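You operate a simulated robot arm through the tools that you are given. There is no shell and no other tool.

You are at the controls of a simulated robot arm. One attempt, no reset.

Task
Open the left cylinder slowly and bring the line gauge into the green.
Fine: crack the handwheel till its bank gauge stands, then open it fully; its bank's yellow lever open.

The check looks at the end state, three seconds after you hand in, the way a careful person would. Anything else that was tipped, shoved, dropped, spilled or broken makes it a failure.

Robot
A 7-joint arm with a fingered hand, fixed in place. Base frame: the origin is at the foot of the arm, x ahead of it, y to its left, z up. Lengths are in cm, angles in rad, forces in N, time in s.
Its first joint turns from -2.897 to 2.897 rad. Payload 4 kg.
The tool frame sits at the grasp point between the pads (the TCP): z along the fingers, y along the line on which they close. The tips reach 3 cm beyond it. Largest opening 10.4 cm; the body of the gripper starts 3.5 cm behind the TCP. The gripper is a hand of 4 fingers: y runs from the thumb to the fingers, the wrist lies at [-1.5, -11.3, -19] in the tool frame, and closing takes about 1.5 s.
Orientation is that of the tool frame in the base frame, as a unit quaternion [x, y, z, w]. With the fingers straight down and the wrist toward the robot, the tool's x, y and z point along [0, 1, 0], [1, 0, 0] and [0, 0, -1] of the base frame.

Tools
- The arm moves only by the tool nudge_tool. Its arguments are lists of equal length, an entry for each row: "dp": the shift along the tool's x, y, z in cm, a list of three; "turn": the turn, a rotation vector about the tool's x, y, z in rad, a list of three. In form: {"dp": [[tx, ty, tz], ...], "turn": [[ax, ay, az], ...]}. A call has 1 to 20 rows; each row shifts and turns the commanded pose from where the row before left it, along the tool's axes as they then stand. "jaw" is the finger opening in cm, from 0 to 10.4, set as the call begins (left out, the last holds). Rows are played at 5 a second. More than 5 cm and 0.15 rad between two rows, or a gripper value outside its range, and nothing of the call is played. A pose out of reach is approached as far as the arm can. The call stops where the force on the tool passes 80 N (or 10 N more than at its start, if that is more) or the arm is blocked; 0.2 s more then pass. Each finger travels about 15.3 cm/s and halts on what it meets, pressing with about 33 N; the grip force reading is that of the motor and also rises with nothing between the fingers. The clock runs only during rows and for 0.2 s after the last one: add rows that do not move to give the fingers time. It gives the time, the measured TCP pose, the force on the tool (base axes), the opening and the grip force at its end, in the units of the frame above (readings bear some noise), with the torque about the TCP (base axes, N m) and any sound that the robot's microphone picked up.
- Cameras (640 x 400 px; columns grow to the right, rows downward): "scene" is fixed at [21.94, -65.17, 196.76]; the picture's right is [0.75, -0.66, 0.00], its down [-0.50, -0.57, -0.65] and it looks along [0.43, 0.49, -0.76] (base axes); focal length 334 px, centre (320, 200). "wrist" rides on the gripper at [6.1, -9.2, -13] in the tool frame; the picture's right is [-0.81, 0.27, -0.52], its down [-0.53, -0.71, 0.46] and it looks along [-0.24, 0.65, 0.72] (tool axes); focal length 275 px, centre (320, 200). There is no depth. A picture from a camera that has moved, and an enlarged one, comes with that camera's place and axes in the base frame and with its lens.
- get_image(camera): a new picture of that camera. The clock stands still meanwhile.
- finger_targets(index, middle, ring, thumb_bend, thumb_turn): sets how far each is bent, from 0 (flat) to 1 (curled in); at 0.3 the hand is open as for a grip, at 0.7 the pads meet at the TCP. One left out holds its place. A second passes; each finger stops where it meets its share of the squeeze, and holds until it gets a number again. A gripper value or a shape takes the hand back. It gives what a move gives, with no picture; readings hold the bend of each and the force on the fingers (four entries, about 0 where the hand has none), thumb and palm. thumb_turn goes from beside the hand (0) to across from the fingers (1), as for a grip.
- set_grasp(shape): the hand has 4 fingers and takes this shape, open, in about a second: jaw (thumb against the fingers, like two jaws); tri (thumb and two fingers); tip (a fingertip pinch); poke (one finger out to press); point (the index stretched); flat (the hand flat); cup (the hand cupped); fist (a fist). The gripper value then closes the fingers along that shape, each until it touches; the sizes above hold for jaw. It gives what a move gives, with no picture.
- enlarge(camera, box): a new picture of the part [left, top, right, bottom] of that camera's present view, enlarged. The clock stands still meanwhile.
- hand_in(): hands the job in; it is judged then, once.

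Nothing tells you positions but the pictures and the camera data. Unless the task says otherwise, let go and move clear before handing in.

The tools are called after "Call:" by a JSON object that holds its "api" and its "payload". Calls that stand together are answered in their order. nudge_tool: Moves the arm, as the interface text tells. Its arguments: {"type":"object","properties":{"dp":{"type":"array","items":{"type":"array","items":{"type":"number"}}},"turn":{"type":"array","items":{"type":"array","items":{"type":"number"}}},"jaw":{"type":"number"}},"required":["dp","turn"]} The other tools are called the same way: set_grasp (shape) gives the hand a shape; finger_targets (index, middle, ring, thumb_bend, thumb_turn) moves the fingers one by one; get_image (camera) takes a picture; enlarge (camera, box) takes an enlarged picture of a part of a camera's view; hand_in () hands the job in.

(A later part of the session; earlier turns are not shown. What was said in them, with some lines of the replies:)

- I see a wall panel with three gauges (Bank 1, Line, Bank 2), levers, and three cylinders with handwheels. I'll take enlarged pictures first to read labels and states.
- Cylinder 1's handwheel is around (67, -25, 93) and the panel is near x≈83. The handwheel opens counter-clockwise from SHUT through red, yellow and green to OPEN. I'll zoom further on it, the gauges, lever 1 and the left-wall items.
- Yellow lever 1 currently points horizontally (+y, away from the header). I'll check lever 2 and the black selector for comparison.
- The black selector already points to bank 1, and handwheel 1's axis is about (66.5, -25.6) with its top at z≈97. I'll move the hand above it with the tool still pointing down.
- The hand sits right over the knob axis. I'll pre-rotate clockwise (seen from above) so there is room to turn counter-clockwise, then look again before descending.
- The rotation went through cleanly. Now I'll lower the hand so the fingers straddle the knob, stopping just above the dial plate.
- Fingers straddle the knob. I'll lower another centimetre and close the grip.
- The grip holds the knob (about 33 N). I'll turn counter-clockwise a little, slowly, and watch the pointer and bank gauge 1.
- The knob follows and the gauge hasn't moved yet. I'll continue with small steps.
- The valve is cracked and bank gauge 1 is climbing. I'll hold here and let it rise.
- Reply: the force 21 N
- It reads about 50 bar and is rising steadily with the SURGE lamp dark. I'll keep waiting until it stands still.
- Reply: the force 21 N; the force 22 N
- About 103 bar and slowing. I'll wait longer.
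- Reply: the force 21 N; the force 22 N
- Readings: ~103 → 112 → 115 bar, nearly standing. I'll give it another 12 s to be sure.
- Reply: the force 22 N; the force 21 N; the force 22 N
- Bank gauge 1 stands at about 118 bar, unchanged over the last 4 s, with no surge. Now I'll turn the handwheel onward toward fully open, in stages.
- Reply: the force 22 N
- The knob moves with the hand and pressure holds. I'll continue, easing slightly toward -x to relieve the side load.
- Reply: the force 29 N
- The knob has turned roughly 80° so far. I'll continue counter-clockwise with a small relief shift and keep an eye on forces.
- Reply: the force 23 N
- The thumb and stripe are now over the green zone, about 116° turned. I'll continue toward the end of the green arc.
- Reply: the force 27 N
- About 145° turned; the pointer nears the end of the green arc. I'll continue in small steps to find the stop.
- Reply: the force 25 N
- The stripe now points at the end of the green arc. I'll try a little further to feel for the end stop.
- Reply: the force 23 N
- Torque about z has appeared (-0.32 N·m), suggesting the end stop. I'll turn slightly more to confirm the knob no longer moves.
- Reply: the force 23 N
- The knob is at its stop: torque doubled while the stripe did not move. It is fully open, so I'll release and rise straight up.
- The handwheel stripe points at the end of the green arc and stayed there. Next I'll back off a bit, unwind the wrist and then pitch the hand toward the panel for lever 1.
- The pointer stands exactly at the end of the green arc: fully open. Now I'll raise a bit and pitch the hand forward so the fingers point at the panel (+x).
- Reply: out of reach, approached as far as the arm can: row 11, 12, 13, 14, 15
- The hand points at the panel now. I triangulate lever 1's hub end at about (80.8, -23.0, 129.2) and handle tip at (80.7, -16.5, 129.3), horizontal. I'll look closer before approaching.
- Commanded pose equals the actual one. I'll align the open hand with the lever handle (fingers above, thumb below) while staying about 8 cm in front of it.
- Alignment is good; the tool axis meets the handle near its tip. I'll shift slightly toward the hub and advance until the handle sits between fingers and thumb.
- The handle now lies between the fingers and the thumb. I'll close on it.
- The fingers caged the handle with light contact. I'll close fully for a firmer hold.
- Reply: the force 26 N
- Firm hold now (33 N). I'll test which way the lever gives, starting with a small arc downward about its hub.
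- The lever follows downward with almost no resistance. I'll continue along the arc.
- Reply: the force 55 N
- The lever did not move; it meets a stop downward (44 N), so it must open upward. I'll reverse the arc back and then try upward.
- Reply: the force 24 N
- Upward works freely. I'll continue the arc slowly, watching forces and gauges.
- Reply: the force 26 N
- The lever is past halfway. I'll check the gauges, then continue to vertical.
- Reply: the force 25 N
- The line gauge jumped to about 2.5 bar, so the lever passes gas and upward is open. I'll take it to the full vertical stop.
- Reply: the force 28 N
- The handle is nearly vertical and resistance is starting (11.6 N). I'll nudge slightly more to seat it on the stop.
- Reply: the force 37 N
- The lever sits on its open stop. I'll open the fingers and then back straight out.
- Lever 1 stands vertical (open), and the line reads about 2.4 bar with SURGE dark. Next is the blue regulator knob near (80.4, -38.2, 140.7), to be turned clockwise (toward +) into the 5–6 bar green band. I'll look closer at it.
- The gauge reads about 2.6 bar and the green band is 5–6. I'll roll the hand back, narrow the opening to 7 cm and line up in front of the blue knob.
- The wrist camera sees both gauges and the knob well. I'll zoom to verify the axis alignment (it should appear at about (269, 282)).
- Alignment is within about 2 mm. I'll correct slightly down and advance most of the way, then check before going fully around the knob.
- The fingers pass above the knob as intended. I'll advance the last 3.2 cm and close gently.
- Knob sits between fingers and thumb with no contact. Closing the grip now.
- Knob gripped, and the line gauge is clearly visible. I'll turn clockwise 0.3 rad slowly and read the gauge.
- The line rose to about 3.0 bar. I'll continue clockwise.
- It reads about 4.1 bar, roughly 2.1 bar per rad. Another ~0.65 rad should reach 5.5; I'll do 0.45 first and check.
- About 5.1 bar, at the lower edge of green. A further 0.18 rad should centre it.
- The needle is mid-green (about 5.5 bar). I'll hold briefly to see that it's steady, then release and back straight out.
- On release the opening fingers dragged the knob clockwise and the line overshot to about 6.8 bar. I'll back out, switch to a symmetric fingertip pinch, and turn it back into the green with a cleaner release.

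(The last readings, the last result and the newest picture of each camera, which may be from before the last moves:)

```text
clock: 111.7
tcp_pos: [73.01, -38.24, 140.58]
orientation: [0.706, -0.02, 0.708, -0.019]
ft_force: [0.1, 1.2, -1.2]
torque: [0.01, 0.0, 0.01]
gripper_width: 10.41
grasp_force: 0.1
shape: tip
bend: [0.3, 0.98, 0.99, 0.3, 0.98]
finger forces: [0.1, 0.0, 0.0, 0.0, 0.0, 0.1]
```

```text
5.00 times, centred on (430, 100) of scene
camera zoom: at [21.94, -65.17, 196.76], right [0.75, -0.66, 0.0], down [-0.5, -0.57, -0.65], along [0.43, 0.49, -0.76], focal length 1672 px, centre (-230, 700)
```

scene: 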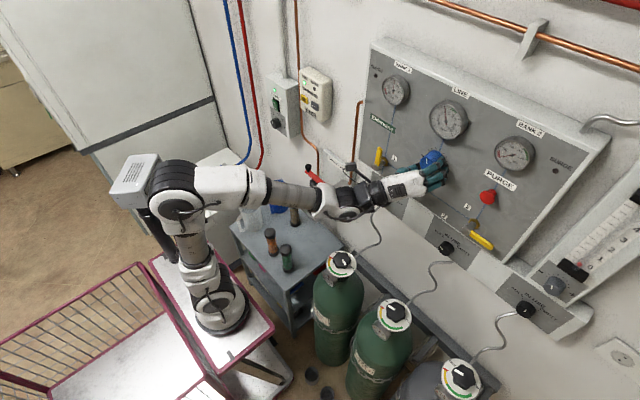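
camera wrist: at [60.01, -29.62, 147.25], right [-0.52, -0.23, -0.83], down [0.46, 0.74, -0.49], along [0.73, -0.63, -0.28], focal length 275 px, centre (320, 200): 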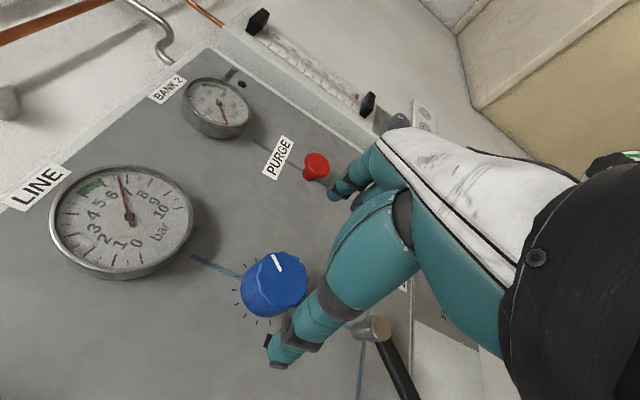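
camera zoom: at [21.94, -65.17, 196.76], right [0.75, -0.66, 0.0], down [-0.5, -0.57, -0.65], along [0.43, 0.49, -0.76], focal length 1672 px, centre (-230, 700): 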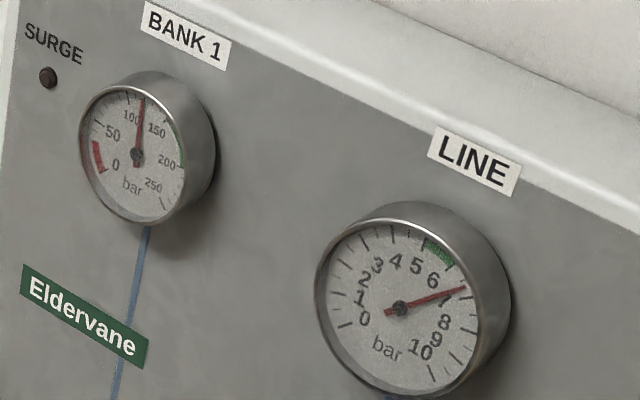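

The tip pinch leaves only index and thumb extended. I'll look at where they lie relative to the knob.

Call:
{"api": "enlarge", "payload": {"camera": "scene", "box": [360, 150, 456, 210]}}

Call:
{"api": "enlarge", "payload": {"camera": "wrist", "box": [220, 140, 420, 380]}}

```text
6.67 times, centred on (408, 180) of scene
camera zoom: at [21.94, -65.17, 196.76], right [0.75, -0.66, 0.0], down [-0.5, -0.57, -0.65], along [0.43, 0.49, -0.76], focal length 2230 px, centre (-267, 333)
```

zoom: 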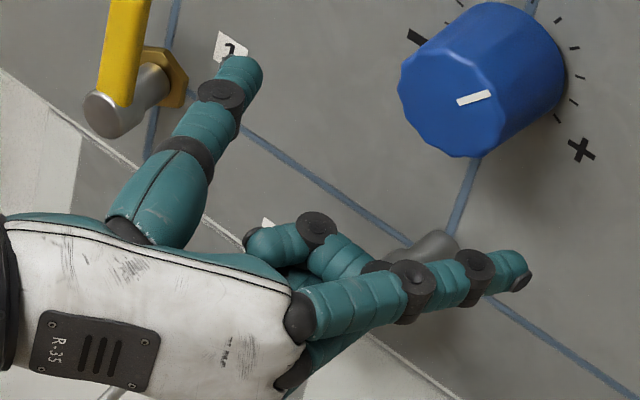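

```text
1.67 times, centred on (320, 260) of wrist
camera zoom: at [60.01, -29.62, 147.25], right [-0.52, -0.23, -0.83], down [0.46, 0.74, -0.49], along [0.73, -0.63, -0.28], focal length 459 px, centre (320, 100)
```

zoom: 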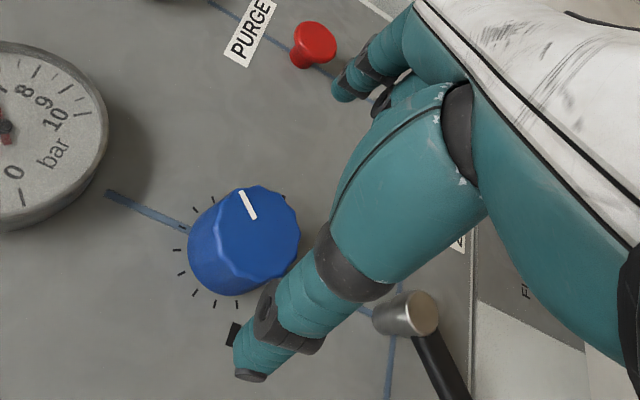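

Index and thumb lie symmetrically about the tool axis, which is good for an antipodal pinch. I'll advance around the knob again and pinch.

Call:
{"api": "nudge_tool", "payload": {"dp": [[0, 0, 0], [0, 0, 1.5], [0, 0, 1.5], [0, 0, 1.5], [0, 0, 1.5], [0, 0, 1.0], [0, 0, 0]], "turn": [[0, 0, 0], [0, 0, 0], [0, 0, 0], [0, 0, 0], [0, 0, 0], [0, 0, 0], [0, 0, 0]], "jaw": 7.5}}

Call:
{"api": "get_image", "payload": {"camera": "wrist"}}

Call:
{"api": "enlarge", "payload": {"camera": "scene", "box": [380, 130, 476, 190]}}

```text
clock: 113.3
tcp_pos: [79.93, -38.26, 140.78]
orientation: [0.706, -0.019, 0.707, -0.02]
ft_force: [0.3, -0.3, -0.1]
torque: [-0.02, 0.01, 0.03]
gripper_width: 7.56
grasp_force: 0.0
shape: tip
bend: [0.28, 0.98, 0.99, 0.56, 0.99]
finger forces: [0.0, 0.0, 0.0, 0.0, 0.0, 0.1]
```

```text
taken
camera wrist: at [66.93, -29.59, 147.35], right [-0.52, -0.23, -0.83], down [0.46, 0.74, -0.49], along [0.73, -0.63, -0.28], focal length 275 px, centre (320, 200)
```

wrist: 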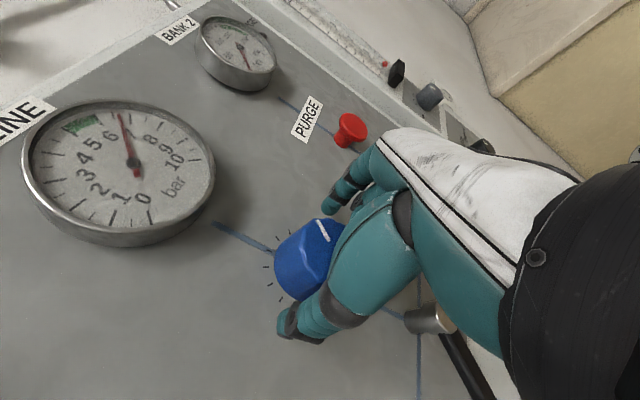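

```text
6.67 times, centred on (428, 160) of scene
camera zoom: at [21.94, -65.17, 196.76], right [0.75, -0.66, 0.0], down [-0.5, -0.57, -0.65], along [0.43, 0.49, -0.76], focal length 2230 px, centre (-400, 467)
```

zoom: 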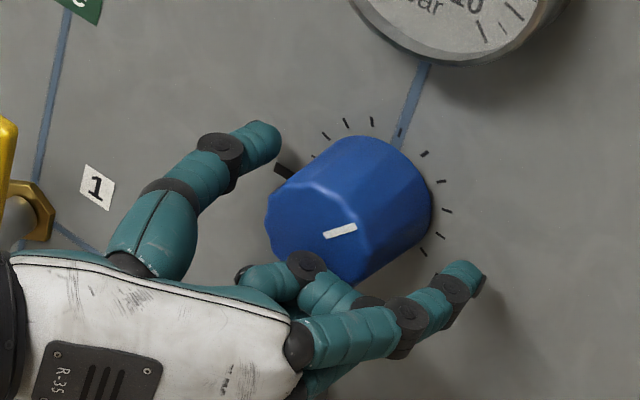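

No contact yet. I'll close the pinch and check that the gauge doesn't shift.

Call:
{"api": "nudge_tool", "payload": {"dp": [[0, 0, 0], [0, 0, 0], [0, 0, 0], [0, 0, 0], [0, 0, 0], [0, 0, 0], [0, 0, 0]], "turn": [[0, 0, 0], [0, 0, 0], [0, 0, 0], [0, 0, 0], [0, 0, 0], [0, 0, 0], [0, 0, 0]], "jaw": 3}}

Call:
{"api": "enlarge", "payload": {"camera": "scene", "box": [396, 90, 492, 190]}}

Call:
{"api": "enlarge", "payload": {"camera": "scene", "box": [380, 130, 476, 190]}}

Call:
{"api": "enlarge", "payload": {"camera": "wrist", "box": [240, 160, 400, 360]}}

```text
clock: 114.9
tcp_pos: [79.94, -38.38, 140.82]
orientation: [0.706, -0.02, 0.708, -0.02]
ft_force: [2.3, 5.1, 1.3]
torque: [0.01, -0.04, 0.13]
gripper_width: 3.87
grasp_force: 33.3
shape: tip
bend: [0.74, 1.0, 1.0, 0.72, 1.0]
finger forces: [27.0, 0.0, 0.0, 0.0, 32.1, 0.0]
```

```text
4.00 times, centred on (444, 140) of scene
camera zoom: at [21.94, -65.17, 196.76], right [0.75, -0.66, 0.0], down [-0.5, -0.57, -0.65], along [0.43, 0.49, -0.76], focal length 1338 px, centre (-176, 440)
```

zoom: 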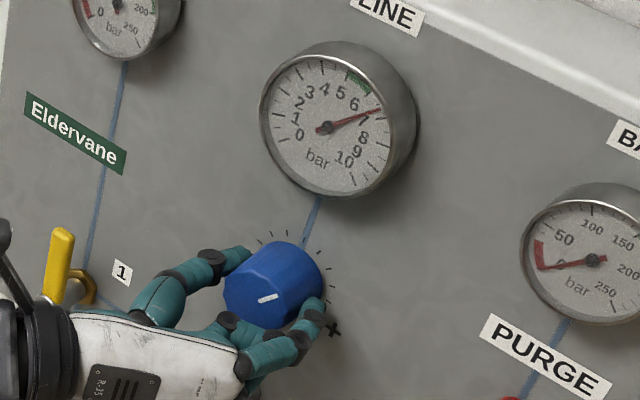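

```text
6.67 times, centred on (428, 160) of scene
camera zoom: at [21.94, -65.17, 196.76], right [0.75, -0.66, 0.0], down [-0.5, -0.57, -0.65], along [0.43, 0.49, -0.76], focal length 2230 px, centre (-400, 467)
```

zoom: 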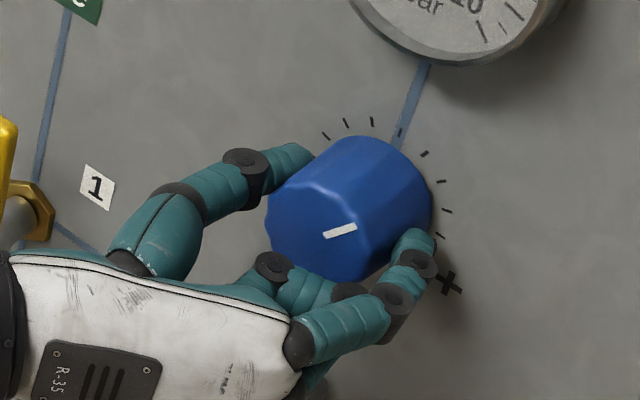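

```text
2.00 times, centred on (320, 260) of wrist
camera zoom: at [66.94, -29.55, 147.35], right [-0.52, -0.23, -0.82], down [0.46, 0.74, -0.49], along [0.73, -0.63, -0.28], focal length 551 px, centre (320, 80)
```

zoom: 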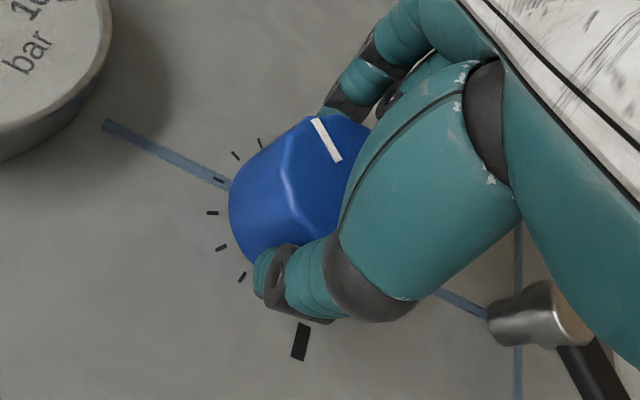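

Pinch holds (27/32 N), gauge unchanged at ~6.8. Turning counter-clockwise in steps.

Call:
{"api": "nudge_tool", "payload": {"dp": [[0, 0, 0], [0, 0, 0], [0, 0, 0], [0, 0, 0], [0, 0, 0], [0, 0, 0], [0, 0, 0], [0, 0, 0], [0, 0, 0]], "turn": [[0, 0, -0.05], [0, 0, -0.05], [0, 0, -0.05], [0, 0, -0.05], [0, 0, -0.05], [0, 0, -0.05], [0, 0, -0.05], [0, 0, 0], [0, 0, 0]]}}

Call:
{"api": "enlarge", "payload": {"camera": "scene", "box": [422, 96, 478, 131]}}

Call:
{"api": "enlarge", "payload": {"camera": "scene", "box": [380, 130, 476, 190]}}

```text
clock: 116.9
tcp_pos: [79.93, -38.2, 140.72]
orientation: [0.699, 0.104, 0.7, 0.105]
ft_force: [-3.2, 7.8, 3.7]
torque: [0.02, -0.05, 0.26]
gripper_width: 3.95
grasp_force: 32.8
shape: tip
bend: [0.74, 1.0, 1.0, 0.72, 1.0]
finger forces: [27.3, 0.0, 0.0, 0.1, 33.3, 0.0]
```

```text
11.43 times, centred on (450, 114) of scene
camera zoom: at [21.94, -65.17, 196.76], right [0.75, -0.66, 0.0], down [-0.5, -0.57, -0.65], along [0.43, 0.49, -0.76], focal length 3822 px, centre (-1166, 1189)
```

zoom: 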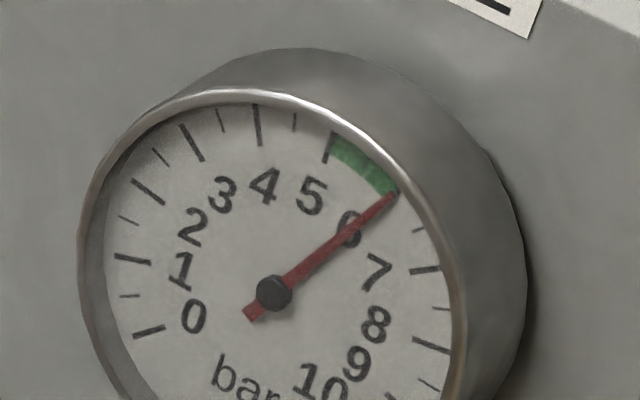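

```text
6.67 times, centred on (428, 160) of scene
camera zoom: at [21.94, -65.17, 196.76], right [0.75, -0.66, 0.0], down [-0.5, -0.57, -0.65], along [0.43, 0.49, -0.76], focal length 2230 px, centre (-400, 467)
```

zoom: 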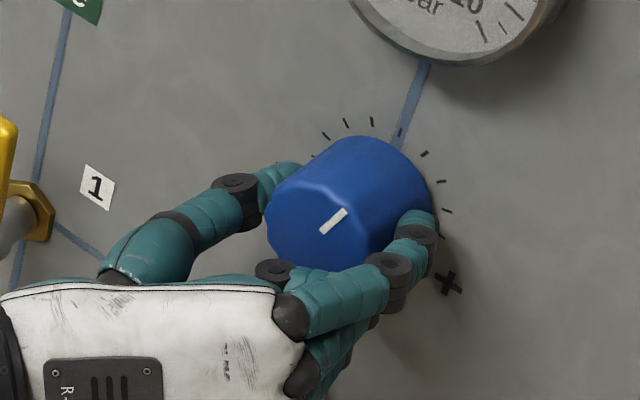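

It reads 6.0 now. Another 0.25 rad should centre it at about 5.5.

Call:
{"api": "nudge_tool", "payload": {"dp": [[0, 0, 0], [0, 0, 0], [0, 0, 0], [0, 0, 0], [0, 0, 0], [0, 0, 0], [0, 0, 0]], "turn": [[0, 0, -0.05], [0, 0, -0.05], [0, 0, -0.05], [0, 0, -0.05], [0, 0, -0.05], [0, 0, 0], [0, 0, 0]]}}

Call:
{"api": "enlarge", "payload": {"camera": "scene", "box": [422, 96, 478, 131]}}

```text
clock: 118.5
tcp_pos: [79.96, -38.24, 140.76]
orientation: [0.68, 0.191, 0.682, 0.19]
ft_force: [-7.7, 8.5, 0.9]
torque: [0.03, 0.08, 0.27]
gripper_width: 4.0
grasp_force: 32.5
shape: tip
bend: [0.74, 1.0, 1.0, 0.72, 0.99]
finger forces: [27.3, 0.1, 0.1, 0.1, 34.6, 0.1]
```

```text
11.43 times, centred on (450, 114) of scene
camera zoom: at [21.94, -65.17, 196.76], right [0.75, -0.66, 0.0], down [-0.5, -0.57, -0.65], along [0.43, 0.49, -0.76], focal length 3822 px, centre (-1166, 1189)
```

zoom: 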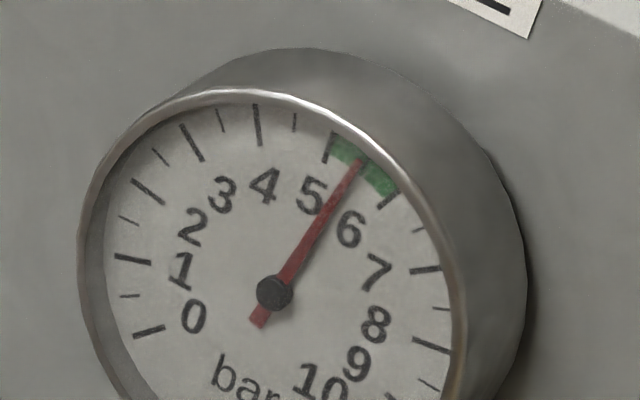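

At about 5.45 bar, mid-green. Now I'll ease the pinch open a little at a time and watch the needle.

Call:
{"api": "nudge_tool", "payload": {"dp": [[0, 0, 0], [0, 0, 0]], "turn": [[0, 0, 0], [0, 0, 0]], "jaw": 4.1}}

Call:
{"api": "enlarge", "payload": {"camera": "scene", "box": [422, 96, 478, 131]}}

```text
clock: 119.1
tcp_pos: [80.09, -38.38, 140.63]
orientation: [0.681, 0.189, 0.682, 0.189]
ft_force: [-2.6, 2.9, -1.1]
torque: [0.03, 0.04, 0.14]
gripper_width: 4.35
grasp_force: 0.1
shape: tip
bend: [0.73, 0.98, 0.99, 0.71, 1.0]
finger forces: [0.1, 0.0, 0.1, 0.0, 3.2, 0.0]
```

```text
11.43 times, centred on (450, 114) of scene
camera zoom: at [21.94, -65.17, 196.76], right [0.75, -0.66, 0.0], down [-0.5, -0.57, -0.65], along [0.43, 0.49, -0.76], focal length 3822 px, centre (-1166, 1189)
```

zoom: 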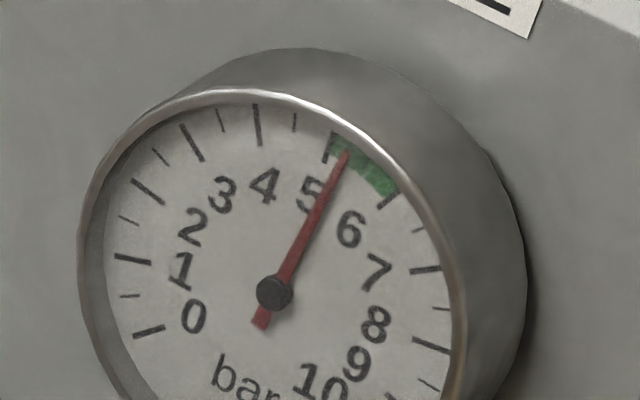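

The needle eased to ~5.25, still in green, and the pinch is nearly off. I'll open a bit more.

Call:
{"api": "nudge_tool", "payload": {"dp": [[0, 0, 0], [0, 0, 0]], "turn": [[0, 0, 0], [0, 0, 0]], "jaw": 4.4}}

Call:
{"api": "enlarge", "payload": {"camera": "scene", "box": [422, 96, 478, 131]}}

Call:
{"api": "enlarge", "payload": {"camera": "scene", "box": [380, 130, 476, 190]}}

```text
clock: 119.7
tcp_pos: [80.1, -38.28, 140.64]
orientation: [0.681, 0.19, 0.682, 0.189]
ft_force: [-0.2, 3.0, -0.6]
torque: [-0.01, 0.01, 0.04]
gripper_width: 4.54
grasp_force: 0.1
shape: tip
bend: [0.73, 0.98, 0.99, 0.71, 1.0]
finger forces: [0.0, 0.1, 0.1, 0.0, 2.0, 0.0]
```

```text
11.43 times, centred on (450, 114) of scene
camera zoom: at [21.94, -65.17, 196.76], right [0.75, -0.66, 0.0], down [-0.5, -0.57, -0.65], along [0.43, 0.49, -0.76], focal length 3822 px, centre (-1166, 1189)
```

zoom: 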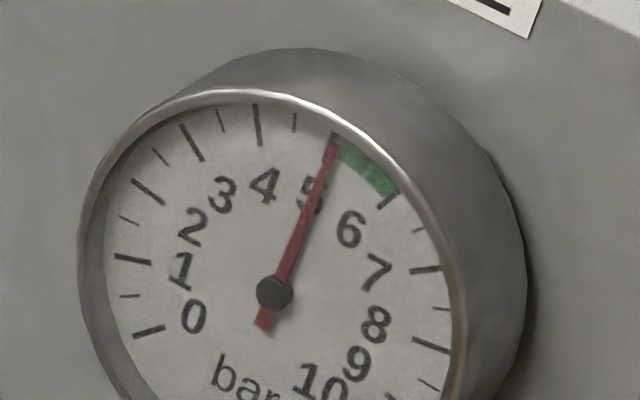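

```text
6.67 times, centred on (428, 160) of scene
camera zoom: at [21.94, -65.17, 196.76], right [0.75, -0.66, 0.0], down [-0.5, -0.57, -0.65], along [0.43, 0.49, -0.76], focal length 2230 px, centre (-400, 467)
```

zoom: 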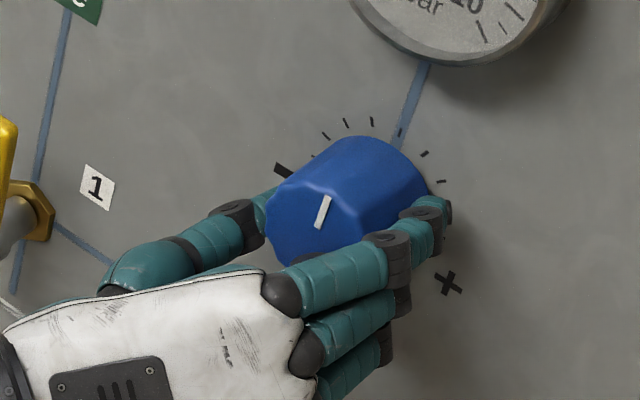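

It's at ~5.1 and the thumb is still grazing the knob. I'll move the thumb side away radially while opening further, then re-evaluate.

Call:
{"api": "nudge_tool", "payload": {"dp": [[0, -0.15, 0], [0, -0.15, 0], [0, 0, 0]], "turn": [[0, 0, 0], [0, 0, 0], [0, 0, 0]], "jaw": 5.2}}

Call:
{"api": "enlarge", "payload": {"camera": "scene", "box": [422, 96, 478, 131]}}

Call:
{"api": "enlarge", "payload": {"camera": "scene", "box": [380, 130, 476, 190]}}

Call:
{"api": "get_image", "payload": {"camera": "wrist"}}

```text
clock: 120.5
tcp_pos: [80.03, -38.09, 140.58]
orientation: [0.682, 0.188, 0.681, 0.191]
ft_force: [0.3, 0.0, -0.4]
torque: [-0.04, 0.01, 0.02]
gripper_width: 5.17
grasp_force: 0.1
shape: tip
bend: [0.73, 0.98, 0.99, 0.69, 1.0]
finger forces: [0.0, 0.0, 0.0, 0.0, 0.1, 0.1]
```

```text
11.43 times, centred on (450, 114) of scene
camera zoom: at [21.94, -65.17, 196.76], right [0.75, -0.66, 0.0], down [-0.5, -0.57, -0.65], along [0.43, 0.49, -0.76], focal length 3822 px, centre (-1166, 1189)
```

zoom: 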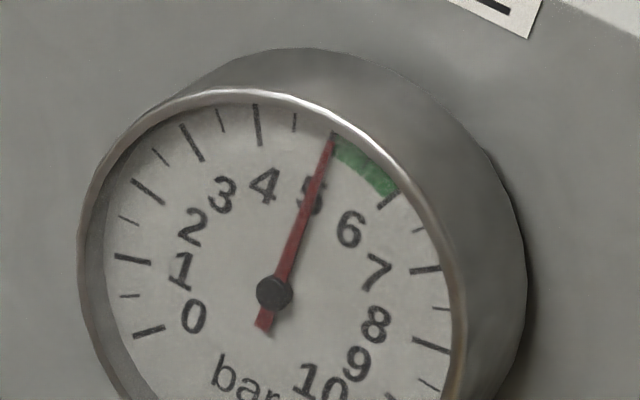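

```text
6.67 times, centred on (428, 160) of scene
camera zoom: at [21.94, -65.17, 196.76], right [0.75, -0.66, 0.0], down [-0.5, -0.57, -0.65], along [0.43, 0.49, -0.76], focal length 2230 px, centre (-400, 467)
```

zoom: 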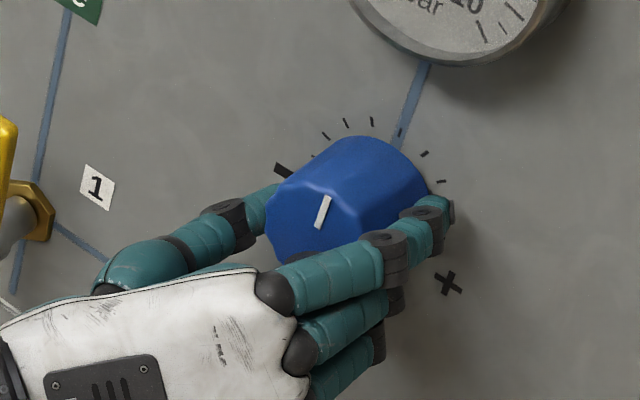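

```text
taken
camera wrist: at [67.1, -27.09, 141.01], right [-0.52, -0.65, -0.55], down [0.46, 0.34, -0.82], along [0.72, -0.68, 0.13], focal length 275 px, centre (320, 200)
```

wrist: 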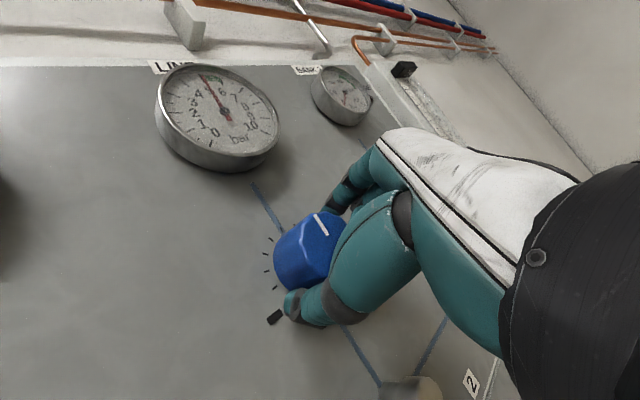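

Knob is free and reads ~5.0, just at the green edge. I'll re-pinch from this better-centred position and turn slightly clockwise.

Call:
{"api": "nudge_tool", "payload": {"dp": [[0, 0, 0], [0, 0, 0], [0, 0, 0], [0, 0, 0], [0, 0, 0]], "turn": [[0, 0, 0], [0, 0, 0], [0, 0, 0], [0, 0, 0], [0, 0, 0]], "jaw": 3.4}}

Call:
{"api": "enlarge", "payload": {"camera": "scene", "box": [422, 96, 478, 131]}}

Call:
{"api": "nudge_tool", "payload": {"dp": [[0, 0, 0], [0, 0, 0], [0, 0, 0], [0, 0, 0], [0, 0, 0], [0, 0, 0]], "turn": [[0, 0, 0.04], [0, 0, 0.04], [0, 0, 0.04], [0, 0, 0.04], [0, 0, 0], [0, 0, 0]]}}

Call:
{"api": "enlarge", "payload": {"camera": "scene", "box": [422, 96, 478, 131]}}

```text
clock: 121.7
tcp_pos: [80.11, -37.96, 140.57]
orientation: [0.681, 0.189, 0.682, 0.189]
ft_force: [0.1, 1.5, -1.8]
torque: [0.0, 0.05, 0.09]
gripper_width: 3.97
grasp_force: 32.9
shape: tip
bend: [0.74, 1.0, 1.0, 0.73, 1.0]
finger forces: [28.0, 0.1, 0.0, 0.0, 30.5, 0.0]
```

```text
11.43 times, centred on (450, 114) of scene
camera zoom: at [21.94, -65.17, 196.76], right [0.75, -0.66, 0.0], down [-0.5, -0.57, -0.65], along [0.43, 0.49, -0.76], focal length 3822 px, centre (-1166, 1189)
```

zoom: 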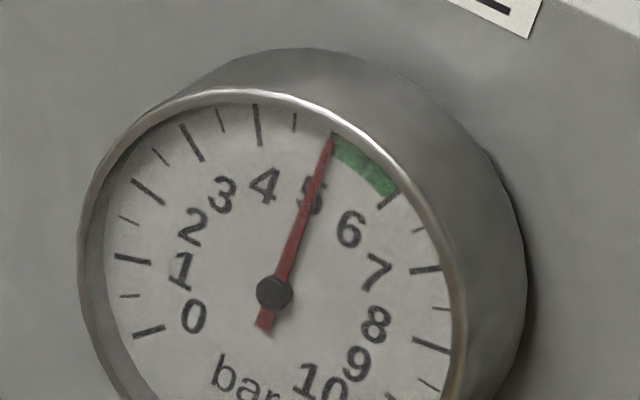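

```text
clock: 123.1
tcp_pos: [80.03, -38.02, 140.55]
orientation: [0.693, 0.136, 0.695, 0.135]
ft_force: [7.0, 1.0, -0.5]
torque: [0.0, 0.04, -0.03]
gripper_width: 4.0
grasp_force: 32.9
shape: tip
bend: [0.74, 1.0, 1.0, 0.73, 1.0]
finger forces: [28.6, 0.0, 0.0, 0.0, 29.6, 0.0]
```

```text
11.43 times, centred on (450, 114) of scene
camera zoom: at [21.94, -65.17, 196.76], right [0.75, -0.66, 0.0], down [-0.5, -0.57, -0.65], along [0.43, 0.49, -0.76], focal length 3822 px, centre (-1166, 1189)
```

zoom: 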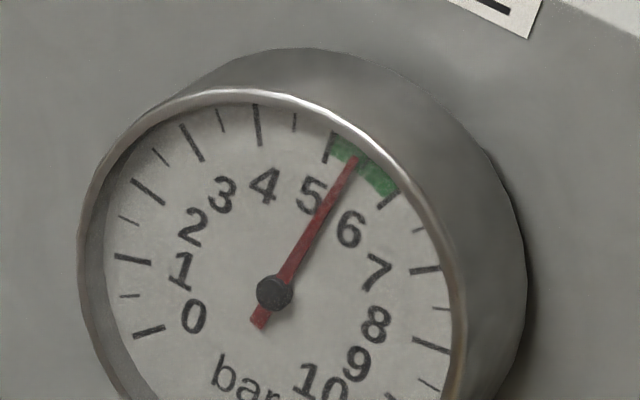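

It reads ~5.4 with balanced forces. Now a gentle stepped release.

Call:
{"api": "nudge_tool", "payload": {"dp": [[0, 0, 0], [0, 0, 0]], "turn": [[0, 0, 0], [0, 0, 0]], "jaw": 4.1}}

Call:
{"api": "enlarge", "payload": {"camera": "scene", "box": [422, 96, 478, 131]}}

Call:
{"api": "nudge_tool", "payload": {"dp": [[0, 0, 0], [0, 0, 0]], "turn": [[0, 0, 0], [0, 0, 0]], "jaw": 4.6}}

Call:
{"api": "enlarge", "payload": {"camera": "scene", "box": [422, 96, 478, 131]}}

```text
clock: 123.7
tcp_pos: [79.94, -37.98, 140.6]
orientation: [0.694, 0.135, 0.694, 0.135]
ft_force: [1.1, 1.4, -0.5]
torque: [0.05, -0.01, 0.04]
gripper_width: 4.26
grasp_force: 0.1
shape: tip
bend: [0.73, 0.98, 0.99, 0.72, 1.0]
finger forces: [0.6, 0.0, 0.0, 0.1, 1.2, 0.0]
```

```text
11.43 times, centred on (450, 114) of scene
camera zoom: at [21.94, -65.17, 196.76], right [0.75, -0.66, 0.0], down [-0.5, -0.57, -0.65], along [0.43, 0.49, -0.76], focal length 3822 px, centre (-1166, 1189)
```

zoom: 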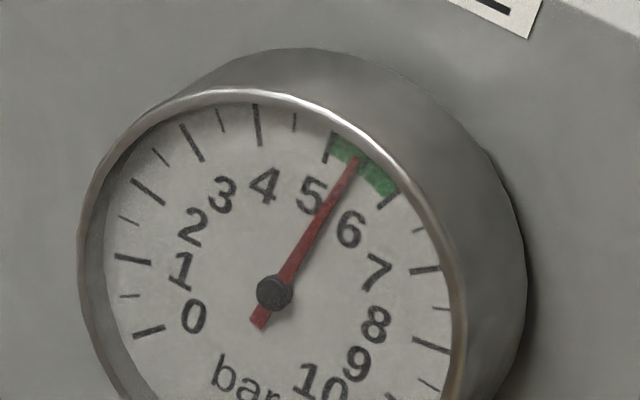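

```text
clock: 124.3
tcp_pos: [79.86, -38.03, 140.55]
orientation: [0.693, 0.135, 0.695, 0.135]
ft_force: [0.5, 0.4, -0.2]
torque: [-0.03, 0.01, -0.02]
gripper_width: 4.6
grasp_force: 0.1
shape: tip
bend: [0.73, 0.98, 0.99, 0.71, 1.0]
finger forces: [0.0, 0.1, 0.0, 0.1, 0.0, 0.0]
```

```text
11.43 times, centred on (450, 114) of scene
camera zoom: at [21.94, -65.17, 196.76], right [0.75, -0.66, 0.0], down [-0.5, -0.57, -0.65], along [0.43, 0.49, -0.76], focal length 3822 px, centre (-1166, 1189)
```

zoom: 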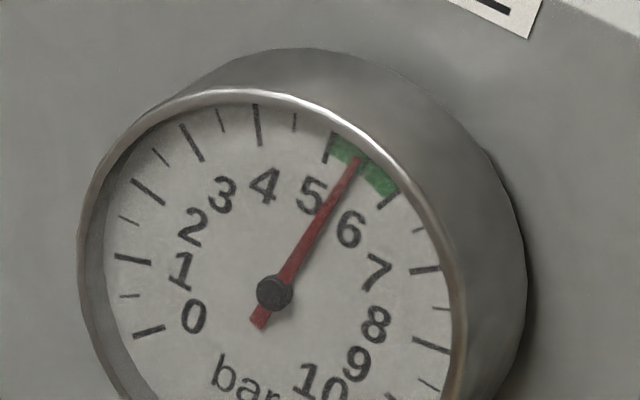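

The needle stays at about 5.4 bar with the hand out of contact. I'll open slightly more and back straight out slowly.

Call:
{"api": "nudge_tool", "payload": {"dp": [[0, 0, 0], [0, 0, 0], [0, 0, -0.5], [0, 0, -0.5], [0, 0, -0.5], [0, 0, 0]], "turn": [[0, 0, 0], [0, 0, 0], [0, 0, 0], [0, 0, 0], [0, 0, 0], [0, 0, 0]], "jaw": 5.2}}

Call:
{"api": "enlarge", "payload": {"camera": "scene", "box": [396, 90, 492, 190]}}

```text
clock: 125.7
tcp_pos: [78.5, -37.96, 140.6]
orientation: [0.693, 0.136, 0.695, 0.135]
ft_force: [0.9, -0.2, -0.5]
torque: [-0.01, 0.0, -0.03]
gripper_width: 5.14
grasp_force: 0.1
shape: tip
bend: [0.73, 0.98, 0.99, 0.7, 1.0]
finger forces: [0.0, 0.0, 0.1, 0.0, 0.0, 0.1]
```

```text
4.00 times, centred on (444, 140) of scene
camera zoom: at [21.94, -65.17, 196.76], right [0.75, -0.66, 0.0], down [-0.5, -0.57, -0.65], along [0.43, 0.49, -0.76], focal length 1338 px, centre (-176, 440)
```

zoom: 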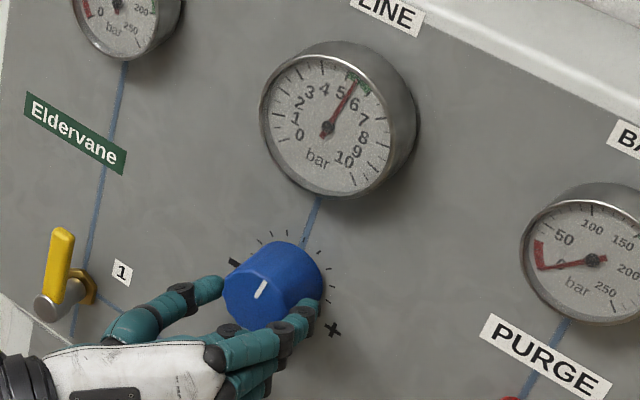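

Clean so far, with no force and the needle still mid-green. I'll continue backing out to a clear distance.

Call:
{"api": "nudge_tool", "payload": {"dp": [[0, 0, -0.7], [0, 0, -0.8], [0, 0, -1.0], [0, 0, -1.5], [0, 0, -1.5], [0, 0, -1.5], [0, 0, -1.5], [0, 0, 0]], "turn": [[0, 0, 0], [0, 0, 0], [0, 0, 0], [0, 0, 0], [0, 0, 0], [0, 0, 0], [0, 0, 0], [0, 0, 0]]}}

Call:
{"api": "get_image", "payload": {"camera": "scene"}}

Call:
{"api": "enlarge", "payload": {"camera": "scene", "box": [422, 96, 478, 131]}}

Call:
{"api": "enlarge", "payload": {"camera": "scene", "box": [350, 60, 510, 210]}}

Call:
{"api": "enlarge", "payload": {"camera": "scene", "box": [310, 230, 420, 330]}}

```text
clock: 127.5
tcp_pos: [69.95, -38.0, 140.6]
orientation: [0.694, 0.135, 0.694, 0.136]
ft_force: [0.7, -0.3, -0.1]
torque: [-0.01, -0.02, 0.06]
gripper_width: 5.14
grasp_force: 0.0
shape: tip
bend: [0.73, 0.98, 0.99, 0.7, 1.0]
finger forces: [0.0, 0.0, 0.1, 0.0, 0.1, 0.0]
```

```text
taken
```

scene: 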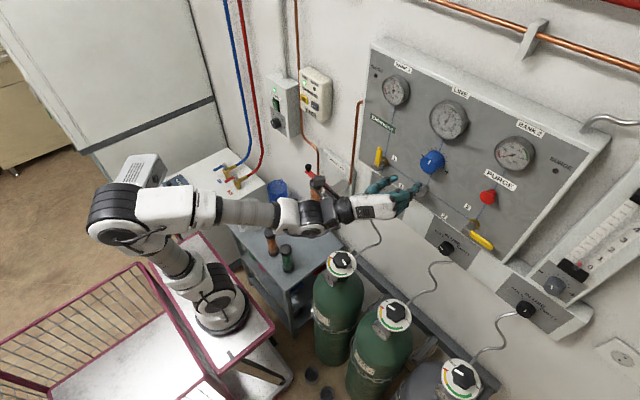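

```text
11.43 times, centred on (450, 114) of scene
camera zoom: at [21.94, -65.17, 196.76], right [0.75, -0.66, 0.0], down [-0.5, -0.57, -0.65], along [0.43, 0.49, -0.76], focal length 3822 px, centre (-1166, 1189)
```

zoom: 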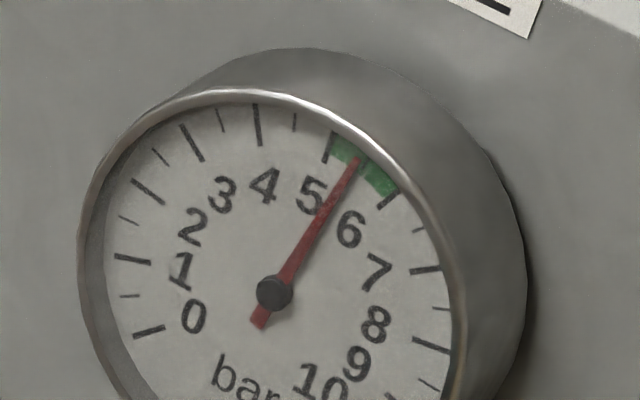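

```text
2.67 times, centred on (430, 135) of scene
camera zoom: at [21.94, -65.17, 196.76], right [0.75, -0.66, 0.0], down [-0.5, -0.57, -0.65], along [0.43, 0.49, -0.76], focal length 892 px, centre (27, 373)
```

zoom: 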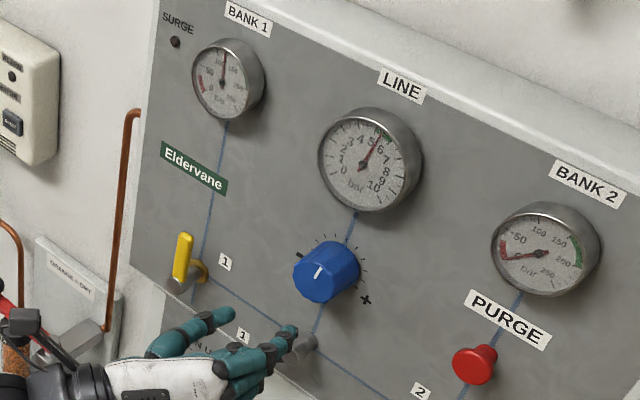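

```text
4.00 times, centred on (365, 280) of scene
camera zoom: at [21.94, -65.17, 196.76], right [0.75, -0.66, 0.0], down [-0.5, -0.57, -0.65], along [0.43, 0.49, -0.76], focal length 1338 px, centre (140, -120)
```

zoom: 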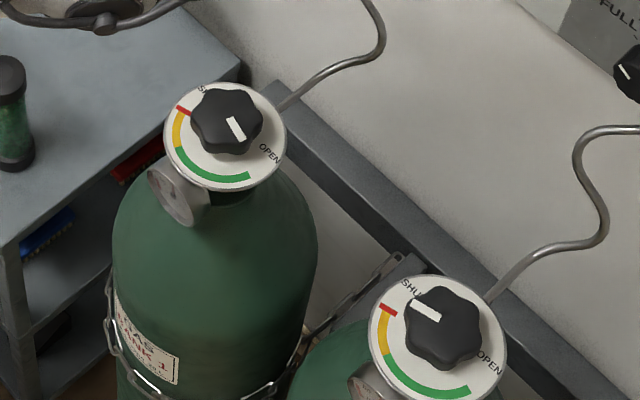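

Everything looks right: line at ~5.4 bar in green, bank 1 at ~118 bar, lever vertical and handwheel at the end of the green arc. I'll back off a little more and check the selector and remaining items before handing in.

Call:
{"api": "nudge_tool", "payload": {"dp": [[0.8, 0, -1.5], [0.8, 0, -1.5], [0.8, 0, -1], [0, 0, 0], [0, 0, 0], [0, 0, 0], [0, 0, 0], [0, 0, 0], [0, 0, 0], [0, 0, 0]], "turn": [[0, 0, 0], [0, 0, 0], [0, 0, 0], [0, 0, 0], [0, 0, 0], [0, 0, 0], [0, 0, 0], [0, 0, 0], [0, 0, 0], [0, 0, 0]]}}

Call:
{"api": "get_image", "payload": {"camera": "scene"}}

Call:
{"api": "get_image", "payload": {"camera": "wrist"}}

Call:
{"api": "enlarge", "payload": {"camera": "scene", "box": [366, 60, 494, 140]}}

Call:
{"api": "enlarge", "payload": {"camera": "scene", "box": [360, 130, 520, 260]}}

Call:
{"api": "enlarge", "payload": {"camera": "scene", "box": [210, 140, 370, 290]}}

```text
clock: 129.7
tcp_pos: [65.99, -37.02, 142.64]
orientation: [0.694, 0.135, 0.695, 0.134]
ft_force: [-0.5, -0.8, 0.3]
torque: [0.01, -0.01, 0.0]
gripper_width: 5.13
grasp_force: 0.1
shape: tip
bend: [0.73, 0.98, 0.99, 0.7, 1.0]
finger forces: [0.0, 0.0, 0.2, 0.1, 0.1, 0.1]
```

```text
taken
```

scene: 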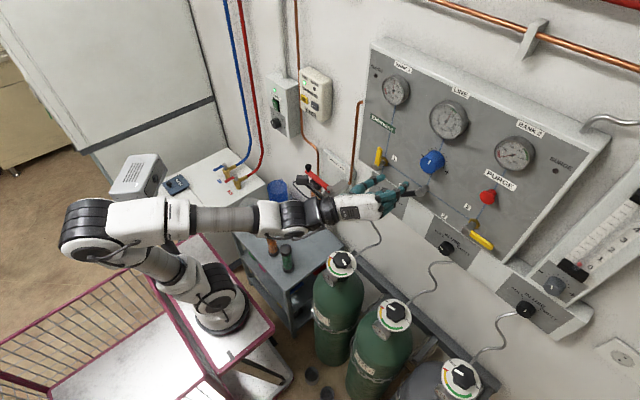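

```text
taken
camera wrist: at [53.02, -26.36, 144.89], right [-0.52, -0.56, -0.65], down [0.46, 0.46, -0.76], along [0.72, -0.69, 0.02], focal length 275 px, centre (320, 200)
```

wrist: 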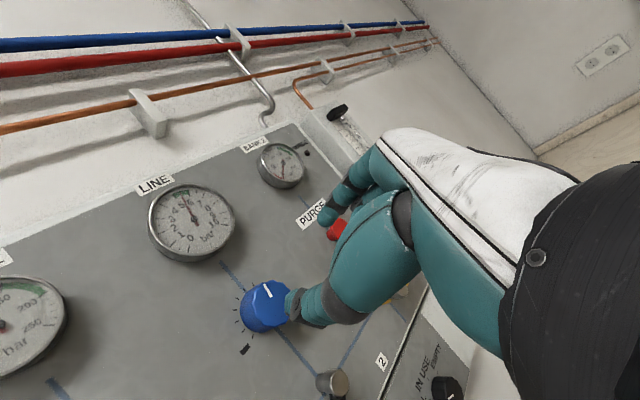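

```text
5.00 times, centred on (430, 100) of scene
camera zoom: at [21.94, -65.17, 196.76], right [0.75, -0.66, 0.0], down [-0.5, -0.57, -0.65], along [0.43, 0.49, -0.76], focal length 1672 px, centre (-230, 700)
```

zoom: 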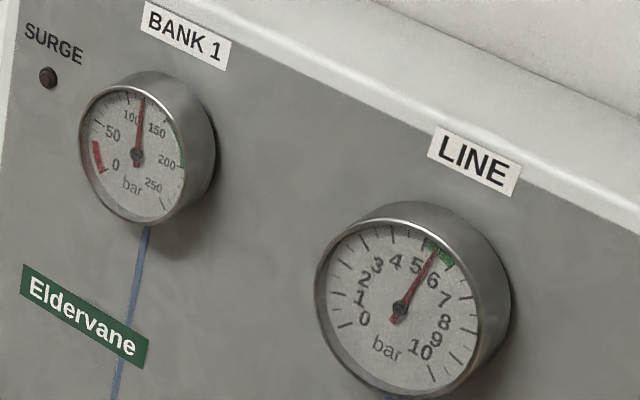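

```text
3.08 times, centred on (440, 195) of scene
camera zoom: at [21.94, -65.17, 196.76], right [0.75, -0.66, 0.0], down [-0.5, -0.57, -0.65], along [0.43, 0.49, -0.76], focal length 1029 px, centre (-49, 215)
```

zoom: 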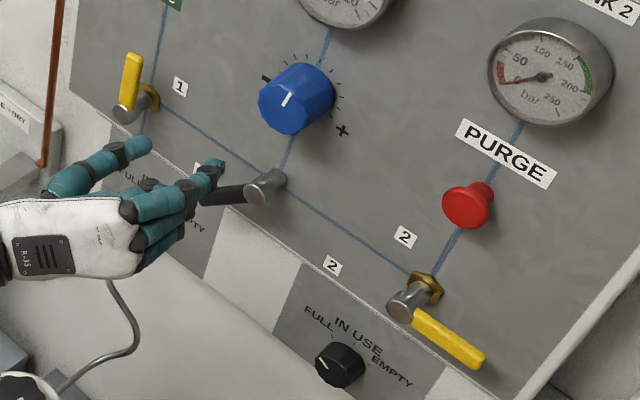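

```text
2.67 times, centred on (290, 215) of scene
camera zoom: at [21.94, -65.17, 196.76], right [0.75, -0.66, 0.0], down [-0.5, -0.57, -0.65], along [0.43, 0.49, -0.76], focal length 892 px, centre (400, 160)
```

zoom: 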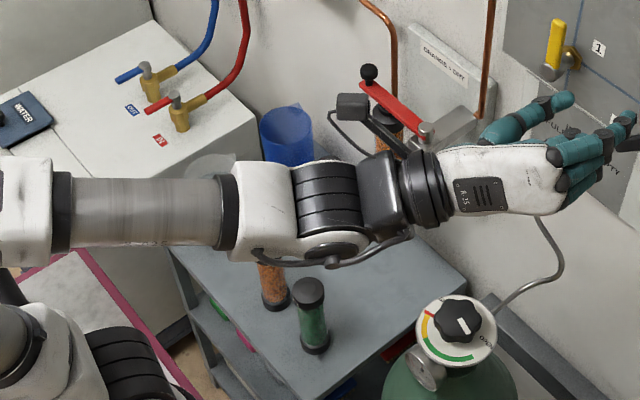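

Everything is steady. The left handwheel is fully open, yellow lever 1 is vertical, and the selector is still on bank 1. Bank 1 reads about 118 bar and the line about 5.4 bar, mid-green; SURGE is dark, the hand is clear and nothing else was disturbed, so I'm handing in.

Call:
{"api": "hand_in", "payload": {}}

```text
The job is handed in.
```

The left cylinder is open and the line gauge sits in the green, reading about 5.4 bar in the 5–6 band. The job has been handed in; I haven't seen the result of the check.

- **Handwheel:** I cracked it, waited until the bank 1 gauge stood still at about 118 bar, then turned it to its stop. The SURGE lamp was dark in every picture.
- **Yellow lever:** Bank 1's lever is up against its open stop, vertical. I first tried it downward and it met a stop at about 44 N without moving, so I turned it upward instead.
- **Regulator:** My first release dragged the blue knob and pushed the line to about 6.8 bar for roughly 10 seconds. I turned it back with a fingertip pinch, and it held steady after I let go.
- **Everything else:** The black selector still points to bank 1. I saw nothing tipped or shifted, and the hand was clear of the panel when I handed in.
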